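You operate a simulated robot arm through the tools that you are given. There is no shell and no other tool. Be economical: measure what you need, move in short steps, check, and stop when the job is done.

You run a simulated robot arm. Do the job below in one go: nothing can be reset, and whatever is moved stays where it is left.

TASK
Open the top drawer of the measuring bench, take the small teal cube from the inside of the top drawer of the measuring bench and put it on top of the camera case, then shut the drawer. Then put one of the beige cubes from the second shelf from the bottom of the steel shelves on the pressure chart. Then put the grey cube on the top of the purple chest away on the top of the orange cabinet. The order counts.

Only the result counts: the job must be done as asked and must still hold three seconds after the hand-in. Knocking over, shifting, dropping, spilling or breaking anything else fails it.

THE ROBOT
A 7-joint arm with a two-finger parallel gripper on a trunk, on a base that drives. Base frame: it is fixed to the floor where the robot stands at the start and does not move with it; the origin is under the middle of the robot, x ahead of it, y to its left, z up. Units: m, rad, N and s.
With the tool pointing down near the work surface it reaches from about 0.24 to 0.52 m from the robot's upright axis, wherever it stands. Its first joint turns from -2.496 to 2.496 rad. Places, roughly: beige cube [-0.5, 2.25, 0.5]; camera case [2.25, 1.5, 1.25]; grey cube [1.75, 2.25, 1]; small teal cube (4x4x5 cm) [0.6, -0.2, 0.8]; top drawer of the measuring bench [0.7, -0.1, 0.8]; top of the orange cabinet [-1.4, 2.1, 0.9]. Payload 3 kg.
Tool frame: the origin (TCP) lies between the finger pads and is the grasp point; the fingertips stand 0.03 m ahead of it; z points along the fingers, y is the line along which they close. The gripper opens to 0.094 m. The fingers are 0.028 m wide and 0.01 m thick; the gripper's body (0.05 by 0.096 m) begins 0.055 m behind the TCP.
Orientation is that of the tool frame in the base frame, as a unit quaternion [w, x, y, z]. With the fingers straight down and closing along the base's y, the tool's x points along the base's -x, its y along +y and its z along -z.

THE INTERFACE
- The arm moves only by the tool servo_tool. Its argument "targets" is a list of rows, each a list of 3 entries, a list of its own where there are three numbers: the shift along the base's x, y, z in units of 100 mm (1.0 is 100 mm), then the turn, a rotation vector about the base's x, y, z in units of 60 degrees (1.0 is 60 degrees), then the gripper command, from -1 (shut) to 1 (fully open), values between in proportion. In form: [[[dx, dy, dz], [ax, ay, az], hand], ...]. A call has 1 to 12 rows; each row is the pose to reach, as a shift and turn from the pose commanded when the call began. A call with a number of a shift or a turn outside -1 to 1 is refused whole. A row lasts 0.2 s, in which the tool goes at most 0.05 m and 0.15 rad; a call with a longer step from one row to the next is refused whole, and so is a gripper value outside its range. A pose out of reach is approached as far as the arm can. The call stops where the force on the tool passes 40 N (or 10 N more than at its start, if that is more) or the arm is blocked; 0.2 s more then pass. Each finger travels about 0.045 m/s and halts on what it meets, pressing with about 23 N; the grip force reading is that of the motor and also rises with nothing between the fingers. The clock runs only during rows and for 0.2 s after the last one: add rows that repeat a pose to give the fingers time. The reply holds the time, the measured pose of the TCP, the force on the tool along the base axes, the opening and the grip force, in the units named above and with some noise, with the torque about the TCP (base axes, N m) and any sound that the robot's microphone picked up.
- Cameras (640 x 400 px; columns grow to the right, rows downward): "scene" is now at [0.0309, 0.0987, 1.7163]; the picture's right is [-0.61, -0.79, 0.00], its down [-0.66, 0.51, -0.55] and it looks along [0.44, -0.34, -0.83] (base axes); focal length 296 px, centre (320, 200). "wrist" rides on the gripper at [0.076, 0.014, -0.102] in the tool frame; the picture's right is [-0.18, 0.98, 0.00], its down [-0.75, -0.14, -0.64] and it looks along [-0.63, -0.12, 0.77] (tool axes); focal length 243 px, centre (320, 200). There is no depth. A picture from a camera that has moved, and an enlarged one, comes with that camera's place and axes in the base frame and with its lens.
- grab_frame(camera): a new picture of that camera. It takes no simulated time.
- move_column(by): slides the trunk up (or, below 0, down) by that many m; the arm and the scene camera ride with it, the base frame stays. It gives what a move gives, with no picture.
- base_move(legs): drives the robot by 1 to 6 legs, each [ahead, left, turn to the left] in m, m and rad, along the robot's own axes; the way and the turn of a leg run together, so that a leg with both is an arc; at most 1.5 m and 3.142 rad a leg. The arm and the cameras ride along, it lands a little off, and it stops where it bumps. It gives what a move gives.
- turn_head(pan, tilt): turns the head with the scene camera to pan (to the left, within 2.496 rad either way) and tilt (down, from -0.506 to 1.204), counted from straight ahead of the robot. It gives what a move gives.
- close_up(camera, box): a new picture of the part [left, top, right, bottom] of that camera's present view, enlarged. It takes no simulated time.
- finish_job(): hands the job in; it is judged then, once.

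Go step by step. Nothing tells you exact positions but the pictures and the camera data: compare them with the known pose of the tool, close in by small moves and look again before you grip or let go. The budget is 165 turns and 112 pictures, counting those below and the enlarged ones. Unless the task says otherwise, let go and move clear before handing in, and close with one line.

The tools are called after "Call:" as name(argument=value, ...) on one line, values as JSON. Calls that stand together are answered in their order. servo_tool: Moves the arm, as the interface text tells. Its arguments: {"type":"object","properties":{"targets":{"type":"array","items":{"type":"array"}}},"required":["targets"]} The other tools are called the same way: move_column (by) slides the trunk up or down; base_move (legs) drives the base; turn_head (pan, tilt) turns the head that bears the scene camera; grab_frame (camera) takes a picture; close_up (camera, box) takes an enlarged picture of a part of a camera's view; finish_job () hands the job in.

At the start:

```text
time_s: 0.0
tool_pos: [0.583, 0.0412, 1.0959]
orientation: [0.0, 0.0, 1.0, -0.001]
contact_force: [0.2, -0.2, -0.4]
torque: [0.02, 0.01, -0.02]
opening: 0.0941
grip_force: 0.1
trunk travel left (down, up): [-0.175, 0.215]
robot x, y, heading: [0.0023, -0.0023, 0.001]
head pan, tilt: [-0.66, 0.983]
```

scene: 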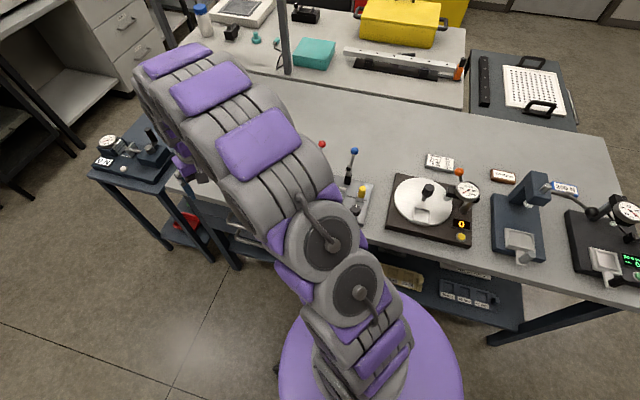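
wrist: 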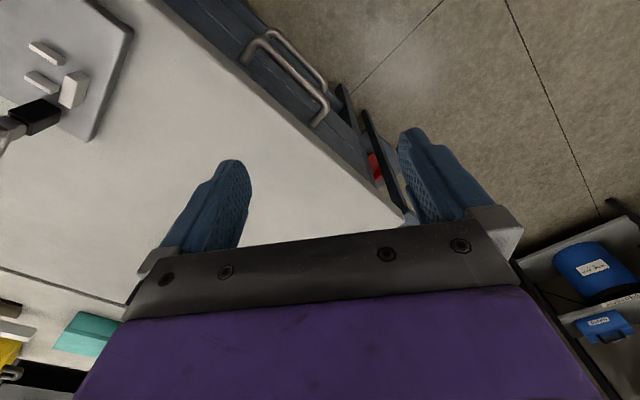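

I'll survey the surroundings first; the wrist view puts the bench's drawer handle near [0.6, 0, 0.8], with the bench turned about 45° to the base.

Call:
turn_head(pan=0.0, tilt=0.5)

Call:
grab_frame(camera="scene")

Call:
turn_head(pan=0.9, tilt=0.5)

Call:
grab_frame(camera="scene")

Call:
turn_head(pan=2.0, tilt=0.5)

Call:
grab_frame(camera="scene")

Call:
turn_head(pan=-0.8, tilt=0.7)

Call:
grab_frame(camera="scene")

```text
time_s: 1.0
tool_pos: [0.5795, 0.0401, 1.0962]
orientation: [0.0, 0.0, 1.0, 0.0]
contact_force: [0.3, 0.0, -0.2]
torque: [0.02, 0.0, -0.02]
opening: 0.0939
grip_force: 0.0
trunk travel left (down, up): [-0.175, 0.215]
robot x, y, heading: [0.001, -0.0005, -0.003]
head pan, tilt: [0.0, 0.499]
```

```text
109 pictures are left
camera scene: at [0.066, 0.1421, 1.756], right [0.0, -1.0, 0.0], down [-0.48, 0.0, -0.88], along [0.88, 0.0, -0.48], focal length 296 px, centre (320, 200)
```

scene: 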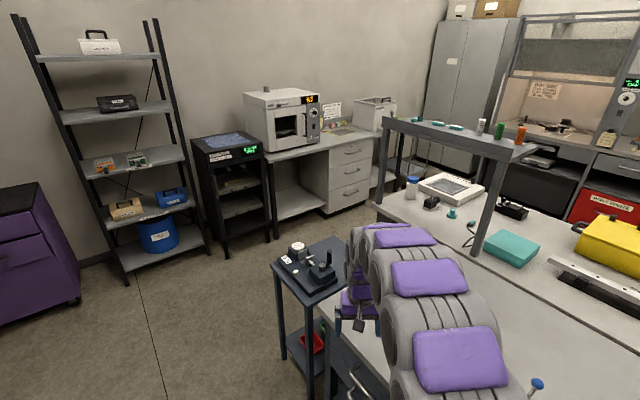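

```text
time_s: 2.2
tool_pos: [0.5789, 0.0406, 1.0962]
orientation: [0.0, 0.0, 1.0, -0.001]
contact_force: [0.1, 0.7, 0.2]
torque: [-0.02, 0.04, 0.01]
opening: 0.0941
grip_force: 0.1
trunk travel left (down, up): [-0.175, 0.215]
robot x, y, heading: [-0.0035, 0.0023, -0.001]
head pan, tilt: [0.901, 0.499]
```

```text
108 pictures are left
camera scene: at [0.0316, 0.2135, 1.7561], right [0.78, -0.62, 0.0], down [-0.3, -0.38, -0.88], along [0.54, 0.69, -0.48], focal length 296 px, centre (320, 200)
```

scene: 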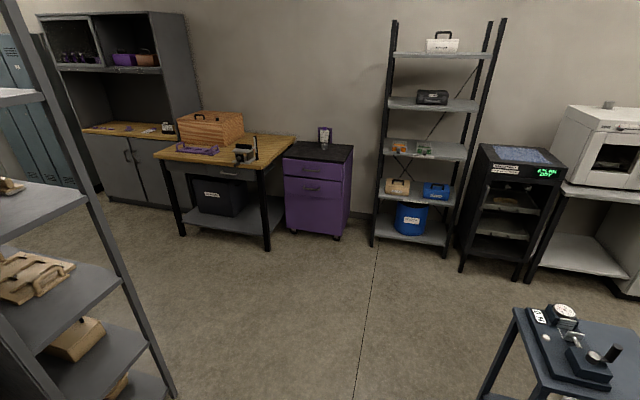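

```text
time_s: 3.6
tool_pos: [0.581, 0.0413, 1.0966]
orientation: [-0.001, -0.001, 1.0, 0.0]
contact_force: [-0.1, -0.7, 0.1]
torque: [0.05, -0.02, 0.01]
opening: 0.0942
grip_force: 0.0
trunk travel left (down, up): [-0.175, 0.215]
robot x, y, heading: [0.0005, -0.002, -0.001]
head pan, tilt: [2.0, 0.499]
```

```text
107 pictures are left
camera scene: at [-0.0629, 0.225, 1.7563], right [0.91, 0.42, 0.0], down [0.2, -0.44, -0.88], along [-0.37, 0.8, -0.48], focal length 296 px, centre (320, 200)
```

scene: 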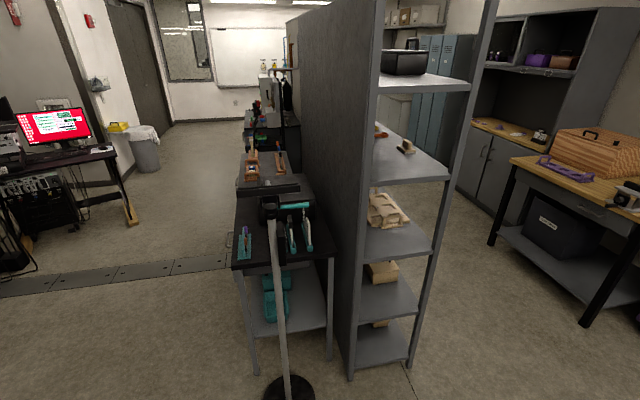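

```text
time_s: 6.0
tool_pos: [0.5813, 0.04, 1.0962]
orientation: [0.0, 0.0, 1.0, 0.0]
contact_force: [0.0, 0.1, 1.0]
torque: [-0.01, -0.03, 0.0]
opening: 0.0941
grip_force: 0.1
trunk travel left (down, up): [-0.175, 0.215]
robot x, y, heading: [0.0008, 0.0, -0.001]
head pan, tilt: [-0.799, 0.7]
```

```text
106 pictures are left
camera scene: at [0.0343, 0.0812, 1.7385], right [-0.72, -0.7, 0.0], down [-0.45, 0.46, -0.76], along [0.53, -0.55, -0.65], focal length 296 px, centre (320, 200)
```

scene: 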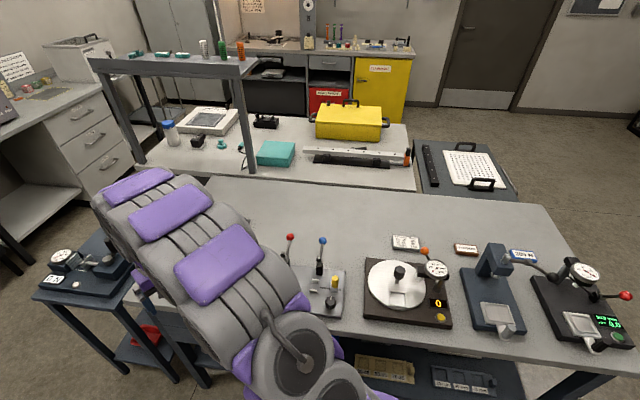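

The bench has its drawer handle under the wrist. I enlarge it and also other places to find the pressure chart.

Call:
close_up(camera="wrist", box=[150, 0, 470, 200])

Call:
turn_head(pan=2.49, tilt=0.4)

Call:
grab_frame(camera="scene")

Call:
turn_head(pan=-2.0, tilt=0.5)

Call:
grab_frame(camera="scene")

```text
2.00 times, centred on (310, 100) of wrist
camera zoom: at [0.5046, 0.055, 1.2001], right [0.18, 0.98, 0.0], down [0.75, -0.14, 0.64], along [0.63, -0.12, -0.77], focal length 485 px, centre (340, 400)
```

zoom: 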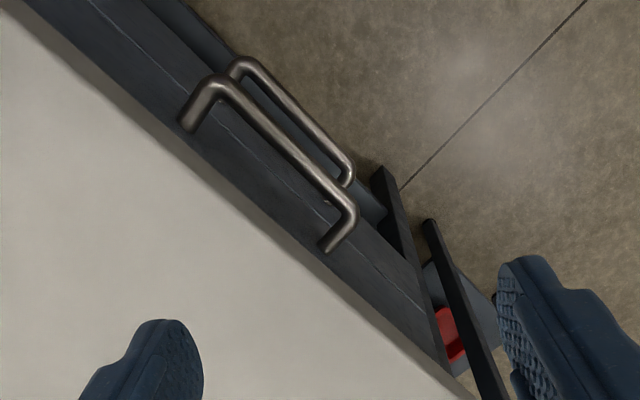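

```text
time_s: 8.8
tool_pos: [0.5817, 0.0403, 1.0961]
orientation: [0.001, 0.0, 1.0, -0.001]
contact_force: [0.0, -0.1, 0.5]
torque: [-0.01, 0.06, -0.01]
opening: 0.0942
grip_force: 0.0
trunk travel left (down, up): [-0.175, 0.215]
robot x, y, heading: [0.0007, -0.0009, 0.001]
head pan, tilt: [2.491, 0.4]
```

```text
104 pictures are left
camera scene: at [-0.0987, 0.1984, 1.7655], right [0.61, 0.8, 0.0], down [0.31, -0.24, -0.92], along [-0.73, 0.56, -0.39], focal length 296 px, centre (320, 200)
```

scene: 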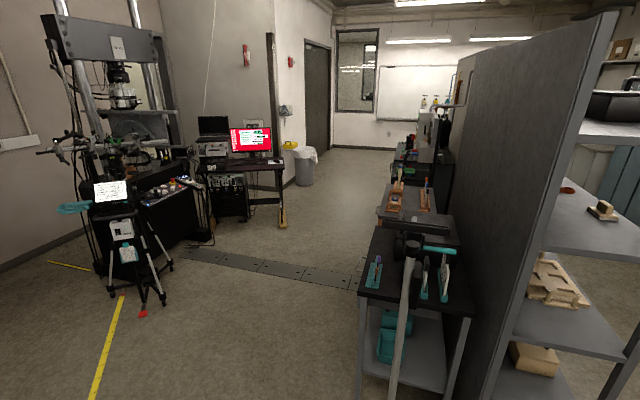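

```text
time_s: 12.4
tool_pos: [0.5805, 0.0415, 1.0957]
orientation: [0.0, -0.001, 1.0, 0.0]
contact_force: [-0.2, -0.1, 0.0]
torque: [0.02, 0.0, 0.03]
opening: 0.094
grip_force: 0.0
trunk travel left (down, up): [-0.175, 0.215]
robot x, y, heading: [-0.0023, 0.0007, -0.002]
head pan, tilt: [-2.0, 0.499]
```

```text
103 pictures are left
camera scene: at [-0.0629, 0.0593, 1.7564], right [-0.91, 0.42, 0.0], down [0.2, 0.43, -0.88], along [-0.37, -0.8, -0.48], focal length 296 px, centre (320, 200)
```

scene: 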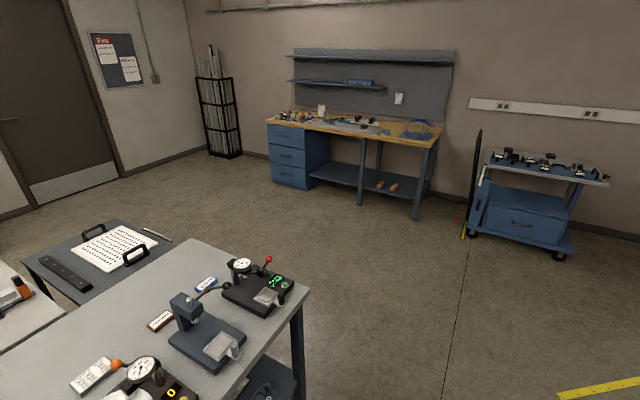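

The bench front runs along about 36.5°, so I'll drive to stand squarely in front of the drawer (heading about −53.5°), 0.6 m from the handle.

Call:
base_move(legs=[[0.233, 0.484, 0], [0, 0, -0.934]])

Call:
turn_head(pan=0.35, tilt=1.0)

Call:
grab_frame(camera="scene")

Call:
grab_frame(camera="wrist")

```text
time_s: 18.0
tool_pos: [0.6027, 0.0398, 1.097]
orientation: [0.0, 0.457, 0.889, 0.0]
contact_force: [0.2, -0.6, 0.8]
torque: [-0.01, 0.04, 0.03]
opening: 0.0941
grip_force: 0.0
trunk travel left (down, up): [-0.175, 0.215]
robot x, y, heading: [0.2326, 0.4884, -0.95]
head pan, tilt: [-2.0, 0.499]
```

```text
time_s: 20.1
tool_pos: [0.6017, 0.0424, 1.097]
orientation: [0.0, 0.457, 0.889, 0.0]
contact_force: [0.0, -0.5, 0.0]
torque: [-0.04, 0.02, 0.0]
opening: 0.0937
grip_force: 0.1
trunk travel left (down, up): [-0.175, 0.215]
robot x, y, heading: [0.2318, 0.4884, -0.948]
head pan, tilt: [0.351, 1.0]
```

```text
102 pictures are left
camera scene: at [0.3901, 0.553, 1.715], right [-0.56, -0.83, 0.0], down [-0.7, 0.47, -0.54], along [0.44, -0.3, -0.84], focal length 296 px, centre (320, 200)
```

scene: 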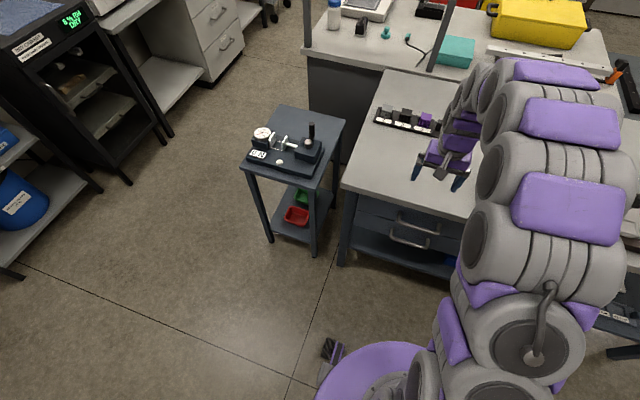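

```text
101 pictures are left
camera wrist: at [0.5699, 0.1122, 1.201], right [0.91, 0.42, 0.0], down [0.32, -0.69, 0.64], along [0.27, -0.58, -0.77], focal length 243 px, centre (320, 200)
```

wrist: 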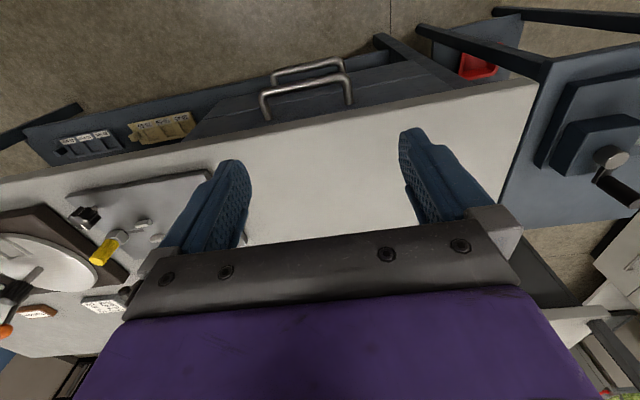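

Stereo gives the top handle's bar centred at about [0.594, -0.002, 0.77], along the bench front. I'll yaw the hand 90° and tilt it 45° so the fingers can close around the bar from outside.

Call:
servo_tool(targets=[[[-0.15, 0.1, 0], [0, 0, 0.14], 0.3], [[-0.3, 0.2, 0], [0, 0, 0.28], 0.3], [[-0.45, 0.3, 0], [0, 0, 0.42], 0.3], [[-0.6, 0.4, 0], [0, 0, 0.56], 0.3], [[-0.75, 0.5, 0], [0, 0, 0.7], 0.3], [[-0.9, 0.6, 0], [0, 0, 0.75], 0.3]])

Call:
servo_tool(targets=[[[0, 0, -0.1], [0, 0, 0.14], 0.3], [[0, 0, -0.2], [0, 0, 0.28], 0.3], [[0, 0, -0.3], [0, 0, 0.42], 0.3], [[0, 0, -0.4], [0, 0, 0.56], 0.3], [[0, 0, -0.5], [0, 0, 0.7], 0.3], [[0, 0, -0.6], [0, 0, 0.75], 0.3]])

Call:
servo_tool(targets=[[[0, 0, -0.2], [-0.113, -0.083, 0], 0.3], [[0, 0, -0.4], [-0.225, -0.167, 0], 0.3], [[0, 0, -0.6], [-0.338, -0.25, 0], 0.3], [[0, 0, -0.8], [-0.45, -0.333, 0], 0.3], [[0, 0, -1.0], [-0.563, -0.417, 0], 0.3], [[0, 0, -1.0], [-0.603, -0.446, 0], 0.3], [[0, 0, -1.0], [-0.603, -0.446, 0], 0.3]])

Call:
grab_frame(camera="wrist")

Call:
grab_frame(camera="scene")

```text
time_s: 21.5
tool_pos: [0.5126, 0.1008, 1.0983]
orientation: [0.003, 0.081, 0.997, -0.001]
contact_force: [-0.3, 0.3, 0.6]
torque: [0.01, -0.02, -0.02]
opening: 0.0612
grip_force: 0.0
trunk travel left (down, up): [-0.175, 0.215]
robot x, y, heading: [0.2318, 0.4881, -0.951]
head pan, tilt: [0.351, 1.0]
```

```text
time_s: 22.9
tool_pos: [0.5111, 0.1005, 1.0386]
orientation: [0.002, -0.307, 0.952, 0.001]
contact_force: [-0.2, 0.3, 0.0]
torque: [-0.02, 0.03, -0.02]
opening: 0.0611
grip_force: 0.1
trunk travel left (down, up): [-0.175, 0.215]
robot x, y, heading: [0.2323, 0.4902, -0.949]
head pan, tilt: [0.351, 1.0]
```

```text
time_s: 24.5
tool_pos: [0.5416, 0.0442, 0.9638]
orientation: [0.124, -0.282, 0.88, -0.362]
contact_force: [0.3, 0.4, 0.1]
torque: [0.03, -0.01, 0.01]
opening: 0.0612
grip_force: 0.2
out of reach, approached as far as the arm can: row 4, 5, 6, 7
trunk travel left (down, up): [-0.175, 0.215]
robot x, y, heading: [0.2323, 0.4894, -0.953]
head pan, tilt: [0.351, 1.0]
```

```text
100 pictures are left
camera wrist: at [0.4314, 0.0674, 1.0265], right [-0.25, 0.68, -0.69], down [0.4, 0.73, 0.56], along [0.88, -0.13, -0.45], focal length 243 px, centre (320, 200)
```

wrist: 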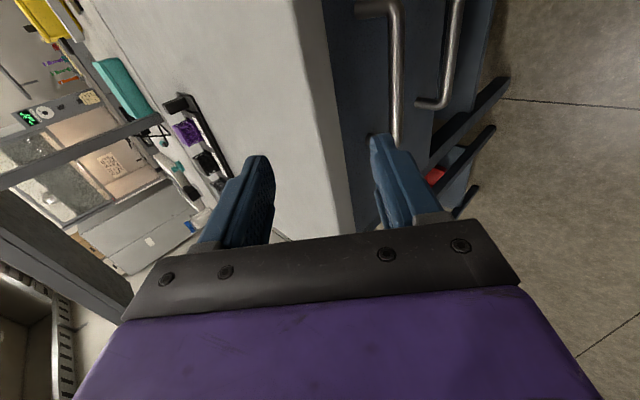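

```text
99 pictures are left
camera scene: at [0.3869, 0.5512, 1.7154], right [-0.56, -0.83, 0.0], down [-0.7, 0.48, -0.54], along [0.45, -0.3, -0.84], focal length 296 px, centre (320, 200)
```

scene: 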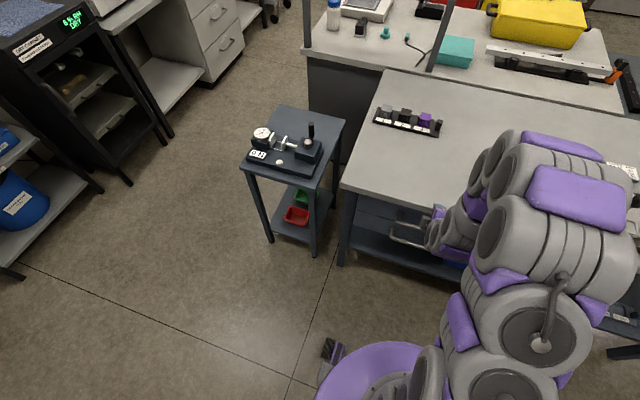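

The 45° tilt is held but the arm is too folded; I back off 0.1 m and lower the trunk so the hand comes to handle height.

Call:
base_move(legs=[[-0.12, 0, 0.01]])

Call:
move_column(by=-0.14)

Call:
grab_frame(camera="wrist")

Call:
grab_frame(camera="scene")

```text
time_s: 25.8
tool_pos: [0.4762, 0.1485, 0.9657]
orientation: [0.126, -0.288, 0.878, -0.361]
contact_force: [-0.5, -0.8, 0.4]
torque: [0.03, -0.01, 0.03]
opening: 0.0611
grip_force: 0.0
trunk travel left (down, up): [-0.175, 0.215]
robot x, y, heading: [0.1631, 0.5821, -0.934]
head pan, tilt: [0.351, 1.0]
```

```text
time_s: 27.4
tool_pos: [0.4763, 0.1478, 0.8241]
orientation: [0.127, -0.289, 0.878, -0.361]
contact_force: [0.5, 1.5, -0.6]
torque: [-0.02, 0.04, -0.03]
opening: 0.0611
grip_force: 0.0
trunk travel left (down, up): [-0.035, 0.355]
robot x, y, heading: [0.1604, 0.5823, -0.936]
head pan, tilt: [0.351, 1.0]
```

```text
98 pictures are left
camera wrist: at [0.3654, 0.1684, 0.8873], right [-0.26, 0.67, -0.69], down [0.39, 0.73, 0.56], along [0.88, -0.12, -0.45], focal length 243 px, centre (320, 200)
```

wrist: 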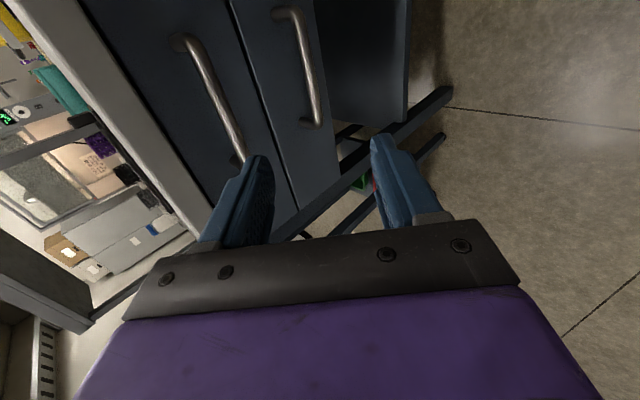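

```text
97 pictures are left
camera scene: at [0.3181, 0.6519, 1.5751], right [-0.55, -0.83, 0.0], down [-0.7, 0.47, -0.54], along [0.45, -0.3, -0.84], focal length 296 px, centre (320, 200)
```

scene: 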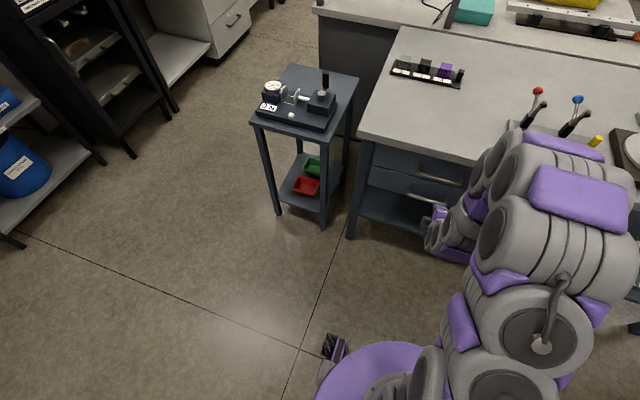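

The top bar is seen at height about 0.79. I move the base 0.08 m forward, then take the hand to a pre-grasp point.

Call:
base_move(legs=[[0.06, 0, 0]])

Call:
servo_tool(targets=[[[0.15, -0.15, 0.05], [0, 0, 0], -0.04], [[0.3, -0.35, 0.1], [0, 0, 0], -0.04], [[0.45, -0.5, 0.15], [0, 0, 0], -0.04]])

Call:
grab_frame(camera="wrist")

```text
time_s: 28.4
tool_pos: [0.5114, 0.0979, 0.8247]
orientation: [0.126, -0.288, 0.878, -0.361]
contact_force: [0.6, 0.1, 0.2]
torque: [0.03, -0.02, -0.03]
opening: 0.061
grip_force: 0.0
trunk travel left (down, up): [-0.035, 0.355]
robot x, y, heading: [0.1972, 0.5324, -0.936]
head pan, tilt: [0.351, 1.0]
```

```text
time_s: 29.2
tool_pos: [0.5569, 0.0496, 0.8399]
orientation: [0.125, -0.288, 0.878, -0.362]
contact_force: [0.0, 0.5, 0.8]
torque: [-0.02, -0.06, 0.02]
opening: 0.0451
grip_force: 0.0
trunk travel left (down, up): [-0.035, 0.355]
robot x, y, heading: [0.2017, 0.5374, -0.936]
head pan, tilt: [0.351, 1.0]
```

```text
96 pictures are left
camera wrist: at [0.4461, 0.071, 0.9032], right [-0.26, 0.67, -0.69], down [0.39, 0.73, 0.56], along [0.88, -0.12, -0.45], focal length 243 px, centre (320, 200)
```

wrist: 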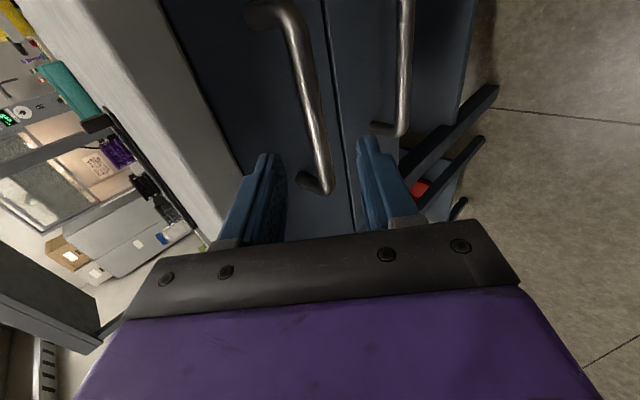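

The bar passes midway between the fingers. I advance along the tool axis and close.

Call:
servo_tool(targets=[[[0.11, -0.15, -0.15], [0, 0, 0], -0.04], [[0.22, -0.29, -0.3], [0, 0, 0], -0.04], [[0.326, -0.43, -0.44], [0, 0, 0], -0.04], [[0.326, -0.43, -0.44], [0, 0, 0], -0.04]])

Call:
grab_frame(camera="wrist")

Call:
servo_tool(targets=[[[0, 0, 0], [0, 0, 0], -1], [[0, 0, 0], [0, 0, 0], -1], [[0, 0, 0], [0, 0, 0], -1], [[0, 0, 0], [0, 0, 0], -1]])

Call:
grab_frame(camera="wrist")

```text
time_s: 30.2
tool_pos: [0.5875, 0.0081, 0.7984]
orientation: [0.126, -0.288, 0.878, -0.362]
contact_force: [-0.7, -0.7, -0.1]
torque: [-0.02, 0.0, -0.01]
opening: 0.0451
grip_force: 0.1
trunk travel left (down, up): [-0.035, 0.355]
robot x, y, heading: [0.1969, 0.5353, -0.939]
head pan, tilt: [0.351, 1.0]
```

```text
95 pictures are left
camera wrist: at [0.4772, 0.0281, 0.8597], right [-0.26, 0.67, -0.69], down [0.39, 0.73, 0.56], along [0.88, -0.12, -0.45], focal length 243 px, centre (320, 200)
```

wrist: 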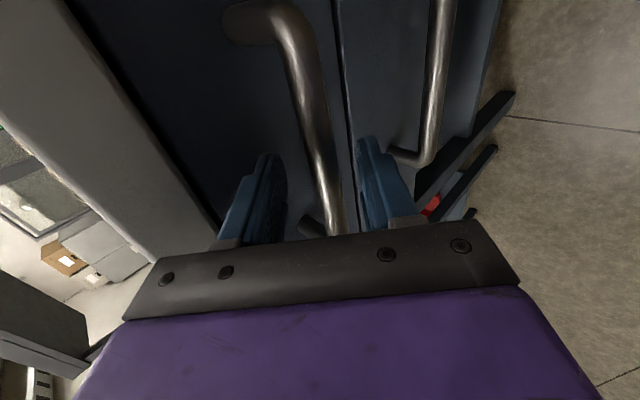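

```text
time_s: 31.2
tool_pos: [0.5869, 0.0089, 0.7962]
orientation: [0.124, -0.289, 0.878, -0.361]
contact_force: [-9.8, 13.3, -15.8]
torque: [0.01, 0.56, 0.74]
opening: 0.0159
grip_force: 45.2
trunk travel left (down, up): [-0.035, 0.355]
robot x, y, heading: [0.1993, 0.5408, -0.938]
head pan, tilt: [0.351, 1.0]
```

```text
94 pictures are left
camera wrist: at [0.4763, 0.0292, 0.8586], right [-0.26, 0.67, -0.69], down [0.39, 0.73, 0.56], along [0.88, -0.12, -0.45], focal length 243 px, centre (320, 200)
```

wrist: 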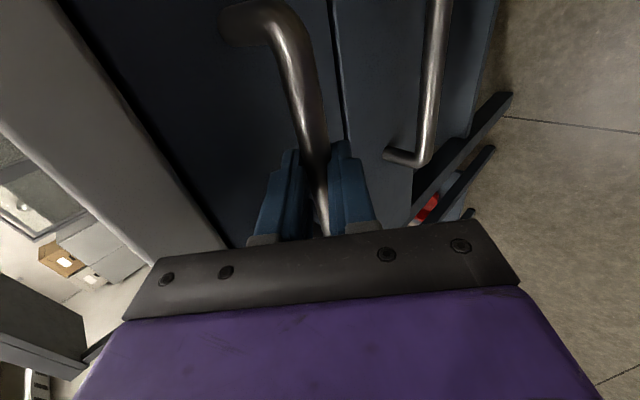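

The bar is gripped. I pull the drawer by driving the base straight back.

Call:
base_move(legs=[[-0.1, 0, 0]])

Call:
grab_frame(camera="wrist")

Call:
grab_frame(camera="scene")

```text
time_s: 32.4
tool_pos: [0.5305, 0.0866, 0.7956]
orientation: [0.124, -0.288, 0.878, -0.361]
contact_force: [0.0, 0.8, -31.0]
torque: [-0.07, 0.61, 0.62]
opening: 0.0156
grip_force: 45.2
trunk travel left (down, up): [-0.035, 0.355]
robot x, y, heading: [0.1409, 0.6157, -0.938]
head pan, tilt: [0.351, 1.0]
```

```text
93 pictures are left
camera wrist: at [0.42, 0.1066, 0.8585], right [-0.26, 0.67, -0.69], down [0.39, 0.73, 0.56], along [0.88, -0.12, -0.45], focal length 243 px, centre (320, 200)
```

wrist: 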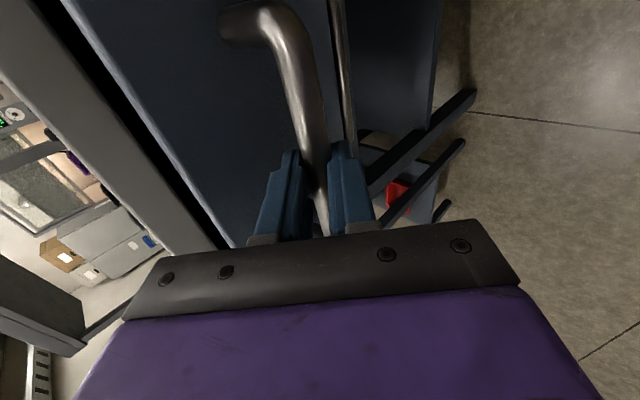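

```text
92 pictures are left
camera scene: at [0.3004, 0.6775, 1.5745], right [-0.55, -0.83, 0.0], down [-0.7, 0.47, -0.54], along [0.45, -0.3, -0.84], focal length 296 px, centre (320, 200)
```

scene: 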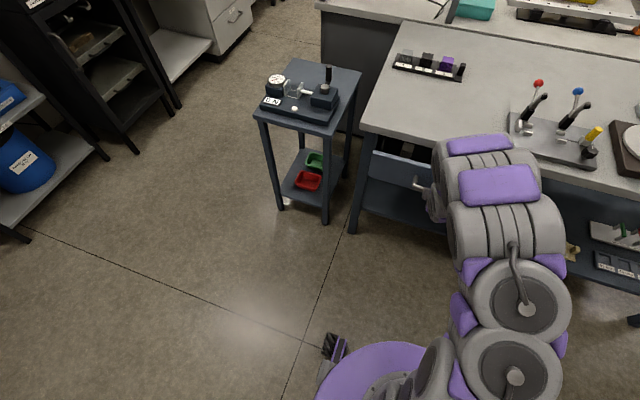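

The drawer follows. I pull another 0.17 m.

Call:
base_move(legs=[[-0.17, 0, 0]])

Call:
turn_head(pan=0.1, tilt=1.0)

Call:
grab_frame(camera="scene")

```text
time_s: 33.7
tool_pos: [0.4427, 0.2075, 0.7976]
orientation: [0.124, -0.292, 0.879, -0.357]
contact_force: [1.7, 3.1, -25.1]
torque: [0.42, 0.21, 0.72]
opening: 0.0155
grip_force: 44.3
trunk travel left (down, up): [-0.035, 0.355]
robot x, y, heading: [0.0628, 0.718, -0.937]
head pan, tilt: [0.351, 1.0]
stopped in leg 1: the force on the tool passed its limit at 43 N (the readings are from after the stop); the commanded pose is now the measured one
```

```text
time_s: 34.5
tool_pos: [0.4443, 0.2053, 0.7974]
orientation: [0.125, -0.29, 0.878, -0.359]
contact_force: [2.3, 3.0, -42.8]
torque: [0.35, 0.3, 0.65]
opening: 0.0156
grip_force: 44.9
trunk travel left (down, up): [-0.035, 0.355]
robot x, y, heading: [0.0607, 0.7247, -0.936]
head pan, tilt: [0.099, 1.0]
```

```text
91 pictures are left
camera scene: at [0.2119, 0.7709, 1.5742], right [-0.74, -0.67, 0.0], down [-0.57, 0.63, -0.53], along [0.36, -0.4, -0.85], focal length 296 px, centre (320, 200)
```

scene: 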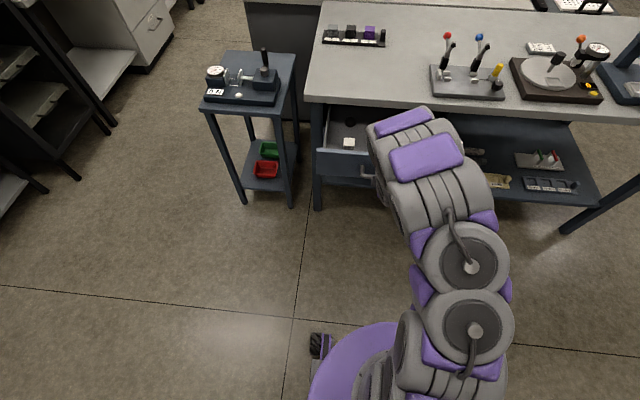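

The drawer is about 0.245 m out. I release and back off along the tool axis, then look in.

Call:
servo_tool(targets=[[[0, 0, 0], [0, 0, 0], 0.0], [[0, 0, 0], [0, 0, 0], 0.0], [[0, 0, 0], [0, 0, 0], 0.0], [[-0.12, 0.17, 0.21], [0, 0, 0], 0.0], [[-0.25, 0.34, 0.42], [0, 0, 0], 0.0], [[-0.37, 0.51, 0.63], [0, 0, 0], 0.0], [[-0.37, 0.51, 0.9], [0, 0, 0], 0.0]])

Call:
move_column(by=0.2)

Call:
grab_frame(camera="scene")

Call:
grab_frame(camera="wrist")

```text
time_s: 36.0
tool_pos: [0.4059, 0.2559, 0.8919]
orientation: [0.125, -0.29, 0.877, -0.362]
contact_force: [-0.3, -0.5, 0.7]
torque: [0.03, 0.0, 0.03]
opening: 0.0467
grip_force: 0.1
trunk travel left (down, up): [-0.035, 0.355]
robot x, y, heading: [0.0615, 0.7203, -0.931]
head pan, tilt: [0.099, 1.0]
```

```text
time_s: 38.2
tool_pos: [0.4067, 0.2551, 1.0914]
orientation: [0.125, -0.289, 0.877, -0.362]
contact_force: [0.1, -0.4, -0.8]
torque: [-0.05, 0.0, -0.03]
opening: 0.0471
grip_force: 0.1
trunk travel left (down, up): [-0.235, 0.155]
robot x, y, heading: [0.0602, 0.7207, -0.936]
head pan, tilt: [0.099, 1.0]
```

```text
90 pictures are left
camera scene: at [0.2065, 0.7764, 1.7749], right [-0.74, -0.67, 0.0], down [-0.57, 0.63, -0.54], along [0.36, -0.4, -0.84], focal length 296 px, centre (320, 200)
```

scene: 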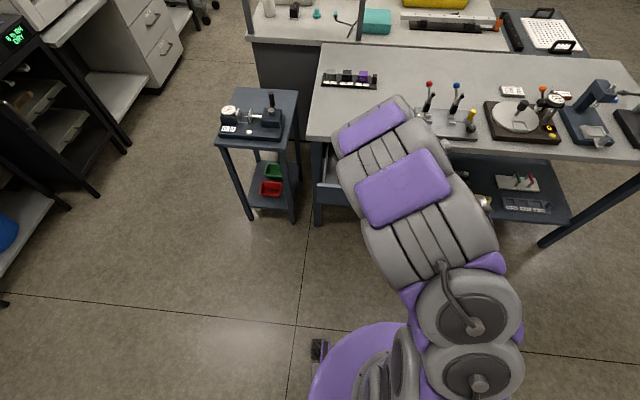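

```text
89 pictures are left
camera wrist: at [0.2963, 0.2758, 1.154], right [-0.26, 0.67, -0.69], down [0.39, 0.73, 0.56], along [0.88, -0.12, -0.45], focal length 243 px, centre (320, 200)
```

wrist: 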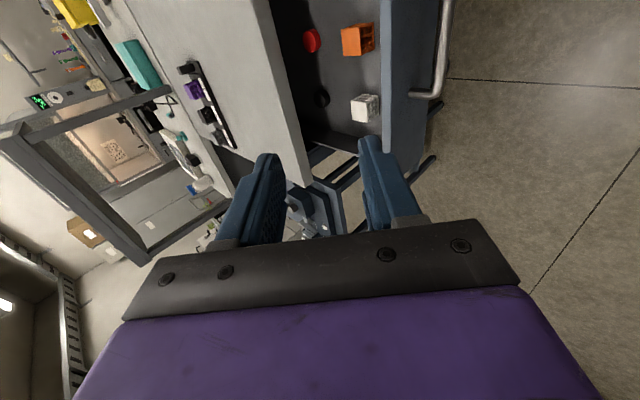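

The drawer is open with several objects inside; the teal cube isn't yet in sight. I untilt the hand to vertical and drive forward to look into the drawer from above.

Call:
servo_tool(targets=[[[0, 0, 0], [0.113, 0.083, 0], 0.3], [[0, 0, 0], [0.225, 0.167, 0], 0.3], [[0, 0, 0], [0.338, 0.25, 0], 0.3], [[0, 0, 0], [0.45, 0.333, 0], 0.3], [[0, 0, 0], [0.563, 0.417, 0], 0.3], [[0, 0, 0], [0.603, 0.446, 0], 0.3], [[0, 0, 0], [0.603, 0.446, 0], 0.3]])

Call:
servo_tool(targets=[[[0, 0, 0], [0, 0, -0.14], 0.3], [[0, 0, 0], [0, 0, -0.28], 0.3], [[0, 0, 0], [0, 0, -0.42], 0.3], [[0, 0, 0], [0, 0, -0.56], 0.3], [[0, 0, 0], [0, 0, -0.7], 0.3], [[0, 0, 0], [0, 0, -0.75], 0.3]])

Call:
servo_tool(targets=[[[0, 0, 0], [0, 0, -0.14], 0.3], [[0, 0, 0], [0, 0, -0.28], 0.3], [[0, 0, 0], [0, 0, -0.42], 0.3], [[0, 0, 0], [0, 0, -0.56], 0.3], [[0, 0, 0], [0, 0, -0.7], 0.3], [[0, 0, 0], [0, 0, -0.75], 0.3]])

Call:
grab_frame(camera="wrist")

```text
time_s: 39.8
tool_pos: [0.4064, 0.2567, 1.0918]
orientation: [0.005, -0.311, 0.95, 0.003]
contact_force: [-0.2, -0.3, 0.1]
torque: [0.0, -0.02, -0.01]
opening: 0.0609
grip_force: 0.1
trunk travel left (down, up): [-0.235, 0.155]
robot x, y, heading: [0.0607, 0.7219, -0.931]
head pan, tilt: [0.099, 1.0]
```

```text
time_s: 41.2
tool_pos: [0.4069, 0.2548, 1.0916]
orientation: [0.006, 0.078, 0.997, -0.001]
contact_force: [0.6, 0.5, 0.2]
torque: [-0.01, 0.01, -0.02]
opening: 0.0613
grip_force: 0.1
trunk travel left (down, up): [-0.235, 0.155]
robot x, y, heading: [0.0621, 0.7245, -0.933]
head pan, tilt: [0.099, 1.0]
```

```text
time_s: 42.6
tool_pos: [0.4061, 0.2556, 1.091]
orientation: [0.004, 0.453, 0.892, -0.003]
contact_force: [1.0, 0.4, 1.0]
torque: [0.0, 0.01, 0.02]
opening: 0.0611
grip_force: 0.1
trunk travel left (down, up): [-0.235, 0.155]
robot x, y, heading: [0.062, 0.7225, -0.938]
head pan, tilt: [0.099, 1.0]
```

```text
88 pictures are left
camera wrist: at [0.3731, 0.3263, 1.1943], right [0.9, 0.43, 0.0], down [0.33, -0.69, 0.65], along [0.28, -0.59, -0.76], focal length 243 px, centre (320, 200)
```

wrist: 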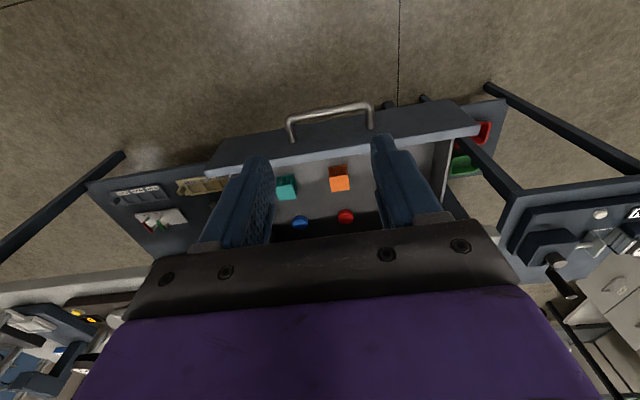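

The teal cube is at about [0.447, -0.003] in the open drawer. I retract the hand 0.09 m and drive so the cube is ~0.49 m ahead.

Call:
servo_tool(targets=[[[-0.25, 0.3, 0], [0, 0, 0], 0.6], [[-0.5, 0.6, 0], [0, 0, 0], 0.6], [[-0.6, 0.8, 0], [0, 0, 0], 0.6]])

Call:
base_move(legs=[[0.32, -0.1, 0.0]])

Call:
grab_frame(camera="wrist")

```text
time_s: 43.4
tool_pos: [0.3451, 0.3351, 1.0922]
orientation: [0.006, 0.453, 0.891, -0.004]
contact_force: [-0.3, -0.2, 1.0]
torque: [0.0, 0.01, -0.04]
opening: 0.0751
grip_force: 0.0
trunk travel left (down, up): [-0.235, 0.155]
robot x, y, heading: [0.0612, 0.7227, -0.933]
head pan, tilt: [0.099, 1.0]
```

```text
time_s: 45.6
tool_pos: [0.4611, 0.0189, 1.0909]
orientation: [0.004, 0.452, 0.892, -0.004]
contact_force: [0.8, -0.4, 0.0]
torque: [-0.01, 0.02, -0.03]
opening: 0.0752
grip_force: 0.0
trunk travel left (down, up): [-0.235, 0.155]
robot x, y, heading: [0.1701, 0.4015, -0.934]
head pan, tilt: [0.099, 1.0]
```

```text
87 pictures are left
camera wrist: at [0.4275, 0.0898, 1.1937], right [0.9, 0.43, 0.0], down [0.33, -0.68, 0.65], along [0.28, -0.59, -0.76], focal length 243 px, centre (320, 200)
```

wrist: 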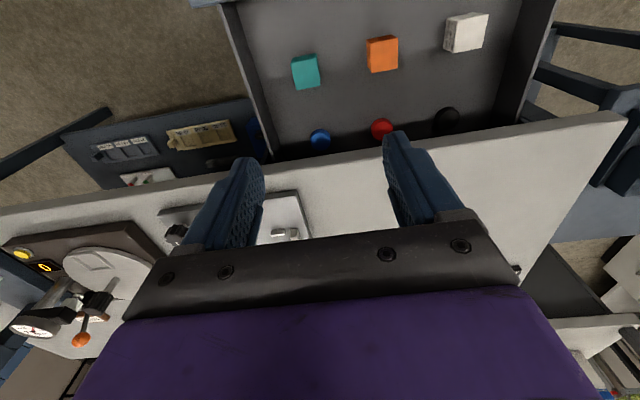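

Cube centre by stereo: about [0.447, -0.012, 0.762]. I align above it and descend by the column.

Call:
servo_tool(targets=[[[-0.07, -0.15, 0], [0, 0, 0], 0.6], [[-0.14, -0.31, 0], [0, 0, 0], 0.7]])

Call:
move_column(by=-0.19)

Call:
grab_frame(camera="wrist")

```text
time_s: 46.2
tool_pos: [0.4423, -0.0126, 1.0912]
orientation: [0.005, 0.451, 0.892, -0.002]
contact_force: [0.8, 0.1, -0.3]
torque: [-0.03, 0.03, 0.01]
opening: 0.0799
grip_force: 0.1
trunk travel left (down, up): [-0.235, 0.155]
robot x, y, heading: [0.1732, 0.4058, -0.938]
head pan, tilt: [0.099, 1.0]
```

```text
time_s: 48.3
tool_pos: [0.4416, -0.0119, 0.9016]
orientation: [0.005, 0.452, 0.892, -0.003]
contact_force: [0.4, -1.0, -1.1]
torque: [-0.02, -0.04, -0.01]
opening: 0.0802
grip_force: 0.0
trunk travel left (down, up): [-0.045, 0.345]
robot x, y, heading: [0.1761, 0.4039, -0.934]
head pan, tilt: [0.099, 1.0]
```

```text
86 pictures are left
camera wrist: at [0.409, 0.0589, 1.0045], right [0.9, 0.43, 0.0], down [0.33, -0.68, 0.65], along [0.28, -0.59, -0.76], focal length 243 px, centre (320, 200)
```

wrist: 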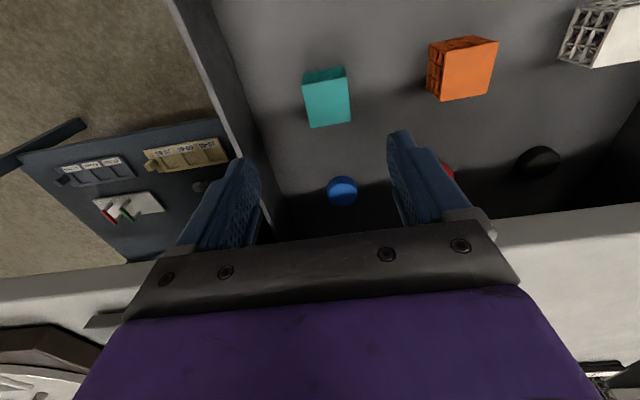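

Alignment is good; I nudge slightly and descend to grip height 0.78.

Call:
servo_tool(targets=[[[0.05, 0.04, -0.25], [0, 0, 0], 0.7], [[0.05, 0.04, -0.5], [0, 0, 0], 0.7], [[0.05, 0.04, -0.75], [0, 0, 0], 0.7], [[0.05, 0.04, -0.95], [0, 0, 0], 0.7], [[0.05, 0.04, -0.95], [0, 0, 0], 0.7]])

Call:
servo_tool(targets=[[[0, 0, -0.13], [0, 0, 0], 0.7], [[0, 0, -0.26], [0, 0, 0], 0.7], [[0, 0, -0.26], [0, 0, 0], 0.7]])

Call:
grab_frame(camera="wrist")

```text
time_s: 49.5
tool_pos: [0.4478, -0.0072, 0.8065]
orientation: [0.005, 0.452, 0.892, -0.003]
contact_force: [0.2, 0.3, 0.3]
torque: [0.03, 0.04, -0.02]
opening: 0.0798
grip_force: 0.1
trunk travel left (down, up): [-0.045, 0.345]
robot x, y, heading: [0.1724, 0.4045, -0.934]
head pan, tilt: [0.099, 1.0]
```

```text
time_s: 50.3
tool_pos: [0.4482, -0.0076, 0.7807]
orientation: [0.005, 0.452, 0.892, -0.004]
contact_force: [0.2, 0.5, 0.4]
torque: [-0.01, -0.01, 0.02]
opening: 0.0799
grip_force: 0.0
trunk travel left (down, up): [-0.045, 0.345]
robot x, y, heading: [0.1725, 0.403, -0.933]
head pan, tilt: [0.099, 1.0]
```

```text
85 pictures are left
camera wrist: at [0.4146, 0.0631, 0.8838], right [0.9, 0.43, 0.0], down [0.33, -0.68, 0.65], along [0.28, -0.59, -0.76], focal length 243 px, centre (320, 200)
```

wrist: 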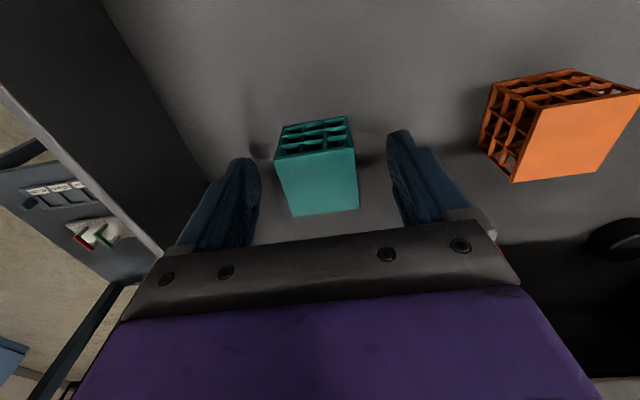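

The cube is centred between the fingers, its top near TCP height. I go down 1 cm more and close.

Call:
servo_tool(targets=[[[0, 0, -0.1], [0, 0, 0], 0.7], [[0, 0, -0.1], [0, 0, 0], -1], [[0, 0, -0.1], [0, 0, 0], -1], [[0, 0, -0.1], [0, 0, 0], -1], [[0, 0, -0.1], [0, 0, 0], -1], [[0, 0, -0.1], [0, 0, 0], -1]])

Call:
servo_tool(targets=[[[0, 0, 0.25], [0, 0, 0], -1], [[0, 0, 0.5], [0, 0, 0], -1], [[0, 0, 0.75], [0, 0, 0], -1], [[0, 0, 1.0], [0, 0, 0], -1]])

Call:
move_column(by=0.2)

Call:
grab_frame(camera="wrist")

```text
time_s: 51.7
tool_pos: [0.4478, -0.0077, 0.7709]
orientation: [0.005, 0.452, 0.892, -0.003]
contact_force: [-0.1, -0.3, 0.1]
torque: [-0.02, 0.0, 0.03]
opening: 0.0436
grip_force: 22.7
trunk travel left (down, up): [-0.045, 0.345]
robot x, y, heading: [0.1734, 0.4068, -0.938]
head pan, tilt: [0.099, 1.0]
```

```text
time_s: 52.7
tool_pos: [0.4469, -0.0092, 0.8712]
orientation: [0.005, 0.452, 0.892, -0.002]
contact_force: [0.2, -0.2, -1.7]
torque: [0.01, 0.01, 0.02]
opening: 0.0437
grip_force: 22.7
trunk travel left (down, up): [-0.045, 0.345]
robot x, y, heading: [0.1728, 0.4055, -0.932]
head pan, tilt: [0.099, 1.0]
```

```text
time_s: 54.9
tool_pos: [0.4477, -0.0103, 1.071]
orientation: [0.005, 0.452, 0.892, -0.003]
contact_force: [0.5, 0.4, -0.5]
torque: [0.01, 0.0, -0.02]
opening: 0.0433
grip_force: 22.6
trunk travel left (down, up): [-0.245, 0.145]
robot x, y, heading: [0.1734, 0.4042, -0.935]
head pan, tilt: [0.099, 1.0]
```

```text
84 pictures are left
camera wrist: at [0.4141, 0.0615, 1.1739], right [0.9, 0.43, 0.0], down [0.33, -0.68, 0.65], along [0.28, -0.59, -0.76], focal length 243 px, centre (320, 200)
```

wrist: 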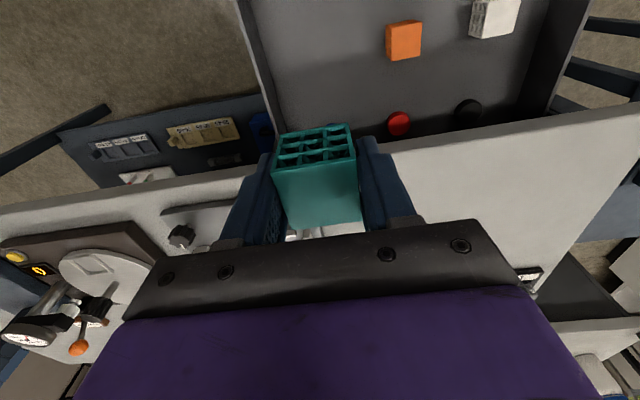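

The cube is held. Next I turn left to face along the bench's length direction and drive toward the rack with the camera case, then look.

Call:
base_move(legs=[[-0.12, 0, 0], [0, 0, 1.572], [1.3, 0, 0]])

Call:
turn_head(pan=0.0, tilt=0.45)

Call:
grab_frame(camera="scene")

```text
time_s: 66.0
tool_pos: [1.5932, 1.5021, 1.0709]
orientation: [0.006, -0.292, 0.956, 0.001]
contact_force: [0.1, -0.1, -0.2]
torque: [-0.01, 0.0, -0.01]
opening: 0.0434
grip_force: 22.7
trunk travel left (down, up): [-0.245, 0.145]
robot x, y, heading: [1.1671, 1.244, 0.591]
head pan, tilt: [0.099, 1.0]
```

```text
time_s: 67.0
tool_pos: [1.591, 1.5013, 1.0707]
orientation: [0.007, -0.293, 0.956, 0.001]
contact_force: [-0.9, 0.2, 0.3]
torque: [-0.03, 0.0, 0.03]
opening: 0.0434
grip_force: 23.2
trunk travel left (down, up): [-0.245, 0.145]
robot x, y, heading: [1.1677, 1.2449, 0.596]
head pan, tilt: [0.0, 0.45]
```

```text
83 pictures are left
camera scene: at [1.1442, 1.3987, 1.8305], right [0.56, -0.83, 0.0], down [-0.36, -0.25, -0.9], along [0.74, 0.5, -0.44], focal length 296 px, centre (320, 200)
```

scene: 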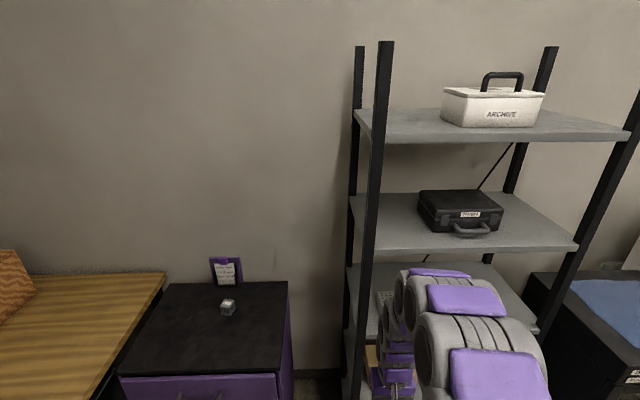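

The camera case is the black one on the rack's second shelf from top, with its handle at the front and a flat top. I raise the trunk for a vertical baseline and re-image to fix its height.

Call:
close_up(camera="scene", box=[340, 80, 580, 280])

Call:
move_column(by=0.14)

Call:
close_up(camera="scene", box=[340, 80, 580, 280])

```text
2.00 times, centred on (460, 180) of scene
camera zoom: at [1.1442, 1.3987, 1.8305], right [0.56, -0.83, 0.0], down [-0.36, -0.25, -0.9], along [0.74, 0.5, -0.44], focal length 591 px, centre (40, 240)
```

zoom: 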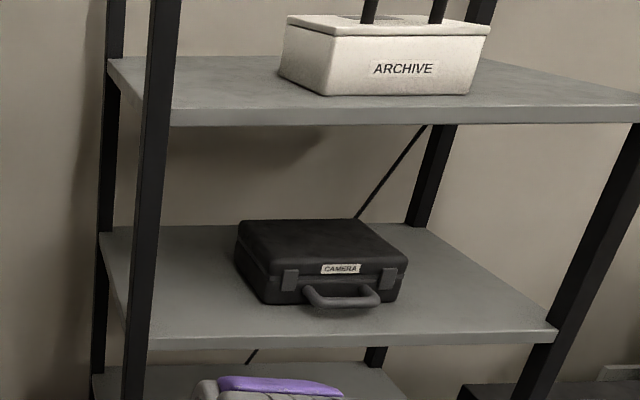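

```text
time_s: 68.7
tool_pos: [1.5908, 1.5014, 1.2119]
orientation: [0.006, -0.293, 0.956, 0.001]
contact_force: [1.0, -0.1, -1.1]
torque: [0.01, -0.02, 0.01]
opening: 0.0433
grip_force: 23.1
trunk travel left (down, up): [-0.385, 0.005]
robot x, y, heading: [1.1665, 1.2478, 0.599]
head pan, tilt: [0.0, 0.45]
```

```text
2.00 times, centred on (460, 180) of scene
camera zoom: at [1.1446, 1.399, 1.9705], right [0.56, -0.83, 0.0], down [-0.36, -0.25, -0.9], along [0.74, 0.5, -0.44], focal length 591 px, centre (40, 240)
```

zoom: 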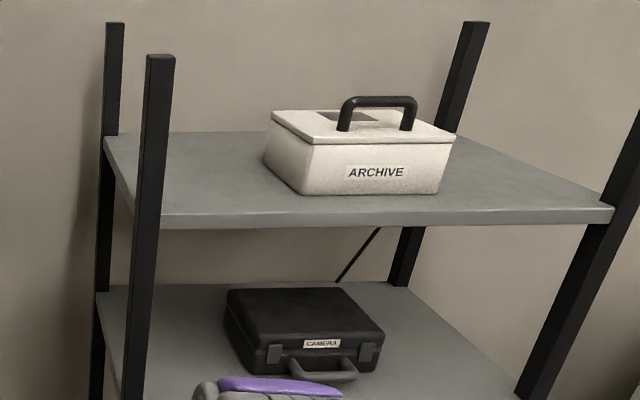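

Stereo gives the case top centred near [2.12, 1.51, 1.405], 0.22 × 0.145 m, with the next shelf's underside at about 1.63. That needs a horizontal hand with the camera on top, so I centre the base in front and rotate the hand 180° about the vertical first.

Call:
base_move(legs=[[0, -0.35, 0.04]])

Call:
servo_tool(targets=[[[0, 0, 0], [0, 0, 0.14], -1], [[0, 0, 0], [0, 0, 0.28], -1], [[0, 0, 0], [0, 0, 0.42], -1], [[0, 0, 0], [0, 0, 0.56], -1], [[0, 0, 0], [0, 0, 0.7], -1], [[0, 0, 0], [0, 0, 0.84], -1], [[0, 0, 0], [0, 0, 1.0], -1], [[0, 0, 0], [0, 0, 1.0], -1]])

Call:
servo_tool(targets=[[[0, 0, 0], [0, 0, 0.14], -1], [[0, 0, 0], [0, 0, 0.28], -1], [[0, 0, 0], [0, 0, 0.42], -1], [[0, 0, 0], [0, 0, 0.56], -1], [[0, 0, 0], [0, 0, 0.7], -1], [[0, 0, 0], [0, 0, 0.84], -1], [[0, 0, 0], [0, 0, 1.0], -1], [[0, 0, 0], [0, 0, 1.0], -1]])

Call:
servo_tool(targets=[[[0, 0, 0], [0, 0, 0.14], -1], [[0, 0, 0], [0, 0, 0.28], -1], [[0, 0, 0], [0, 0, 0.42], -1], [[0, 0, 0], [0, 0, 0.56], -1], [[0, 0, 0], [0, 0, 0.7], -1], [[0, 0, 0], [0, 0, 0.84], -1], [[0, 0, 0], [0, 0, 1.0], -1], [[0, 0, 0], [0, 0, 1.0], -1]])

```text
time_s: 71.0
tool_pos: [1.7728, 1.2503, 1.2113]
orientation: [0.009, -0.316, 0.949, -0.005]
contact_force: [-0.2, 0.6, -0.1]
torque: [-0.07, -0.04, 0.02]
opening: 0.0435
grip_force: 22.9
trunk travel left (down, up): [-0.385, 0.005]
robot x, y, heading: [1.3673, 0.9611, 0.643]
head pan, tilt: [0.0, 0.45]
```

```text
refused: row 7 steps farther than a row can; nothing moved
```

```text
refused: row 7 steps farther than a row can; nothing moved
```

```text
refused: row 7 steps farther than a row can; nothing moved
```

The last step was too large; I redo with smaller steps.

Call:
servo_tool(targets=[[[0, 0, 0], [0, 0, 0.14], -1], [[0, 0, 0], [0, 0, 0.28], -1], [[0, 0, 0], [0, 0, 0.42], -1], [[0, 0, 0], [0, 0, 0.56], -1], [[0, 0, 0], [0, 0, 0.7], -1], [[0, 0, 0], [0, 0, 0.84], -1], [[0, 0, 0], [0, 0, 0.98], -1], [[0, 0, 0], [0, 0, 1.0], -1]])

Call:
servo_tool(targets=[[[0, 0, 0], [0, 0, 0.14], -1], [[0, 0, 0], [0, 0, 0.28], -1], [[0, 0, 0], [0, 0, 0.42], -1], [[0, 0, 0], [0, 0, 0.56], -1], [[0, 0, 0], [0, 0, 0.7], -1], [[0, 0, 0], [0, 0, 0.84], -1], [[0, 0, 0], [0, 0, 0.98], -1], [[0, 0, 0], [0, 0, 1.0], -1]])

Call:
servo_tool(targets=[[[0, 0, 0], [0, 0, 0.14], -1], [[0, 0, 0], [0, 0, 0.28], -1], [[0, 0, 0], [0, 0, 0.42], -1], [[0, 0, 0], [0, 0, 0.56], -1], [[0, 0, 0], [0, 0, 0.7], -1], [[0, 0, 0], [0, 0, 0.84], -1], [[0, 0, 0], [0, 0, 0.98], -1], [[0, 0, 0], [0, 0, 1.0], -1]])

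```text
time_s: 72.8
tool_pos: [1.7749, 1.2427, 1.2128]
orientation: [-0.002, 0.749, -0.663, -0.003]
contact_force: [-0.1, -0.5, 0.9]
torque: [-0.01, -0.03, 0.01]
opening: 0.0435
grip_force: 22.7
trunk travel left (down, up): [-0.385, 0.005]
robot x, y, heading: [1.3698, 0.9626, 0.641]
head pan, tilt: [0.0, 0.45]
```

```text
time_s: 74.5
tool_pos: [1.7772, 1.2406, 1.2133]
orientation: [0.003, 0.98, -0.2, -0.006]
contact_force: [0.8, 0.8, -0.5]
torque: [-0.04, 0.02, 0.04]
opening: 0.0435
grip_force: 23.1
trunk travel left (down, up): [-0.385, 0.005]
robot x, y, heading: [1.3708, 0.9639, 0.641]
head pan, tilt: [0.0, 0.45]
```

```text
time_s: 76.3
tool_pos: [1.7799, 1.2389, 1.2125]
orientation: [0.005, 0.948, 0.317, -0.008]
contact_force: [0.3, 0.7, -0.7]
torque: [-0.02, 0.04, -0.04]
opening: 0.0435
grip_force: 23.1
trunk travel left (down, up): [-0.385, 0.005]
robot x, y, heading: [1.3671, 0.962, 0.643]
head pan, tilt: [0.0, 0.45]
```

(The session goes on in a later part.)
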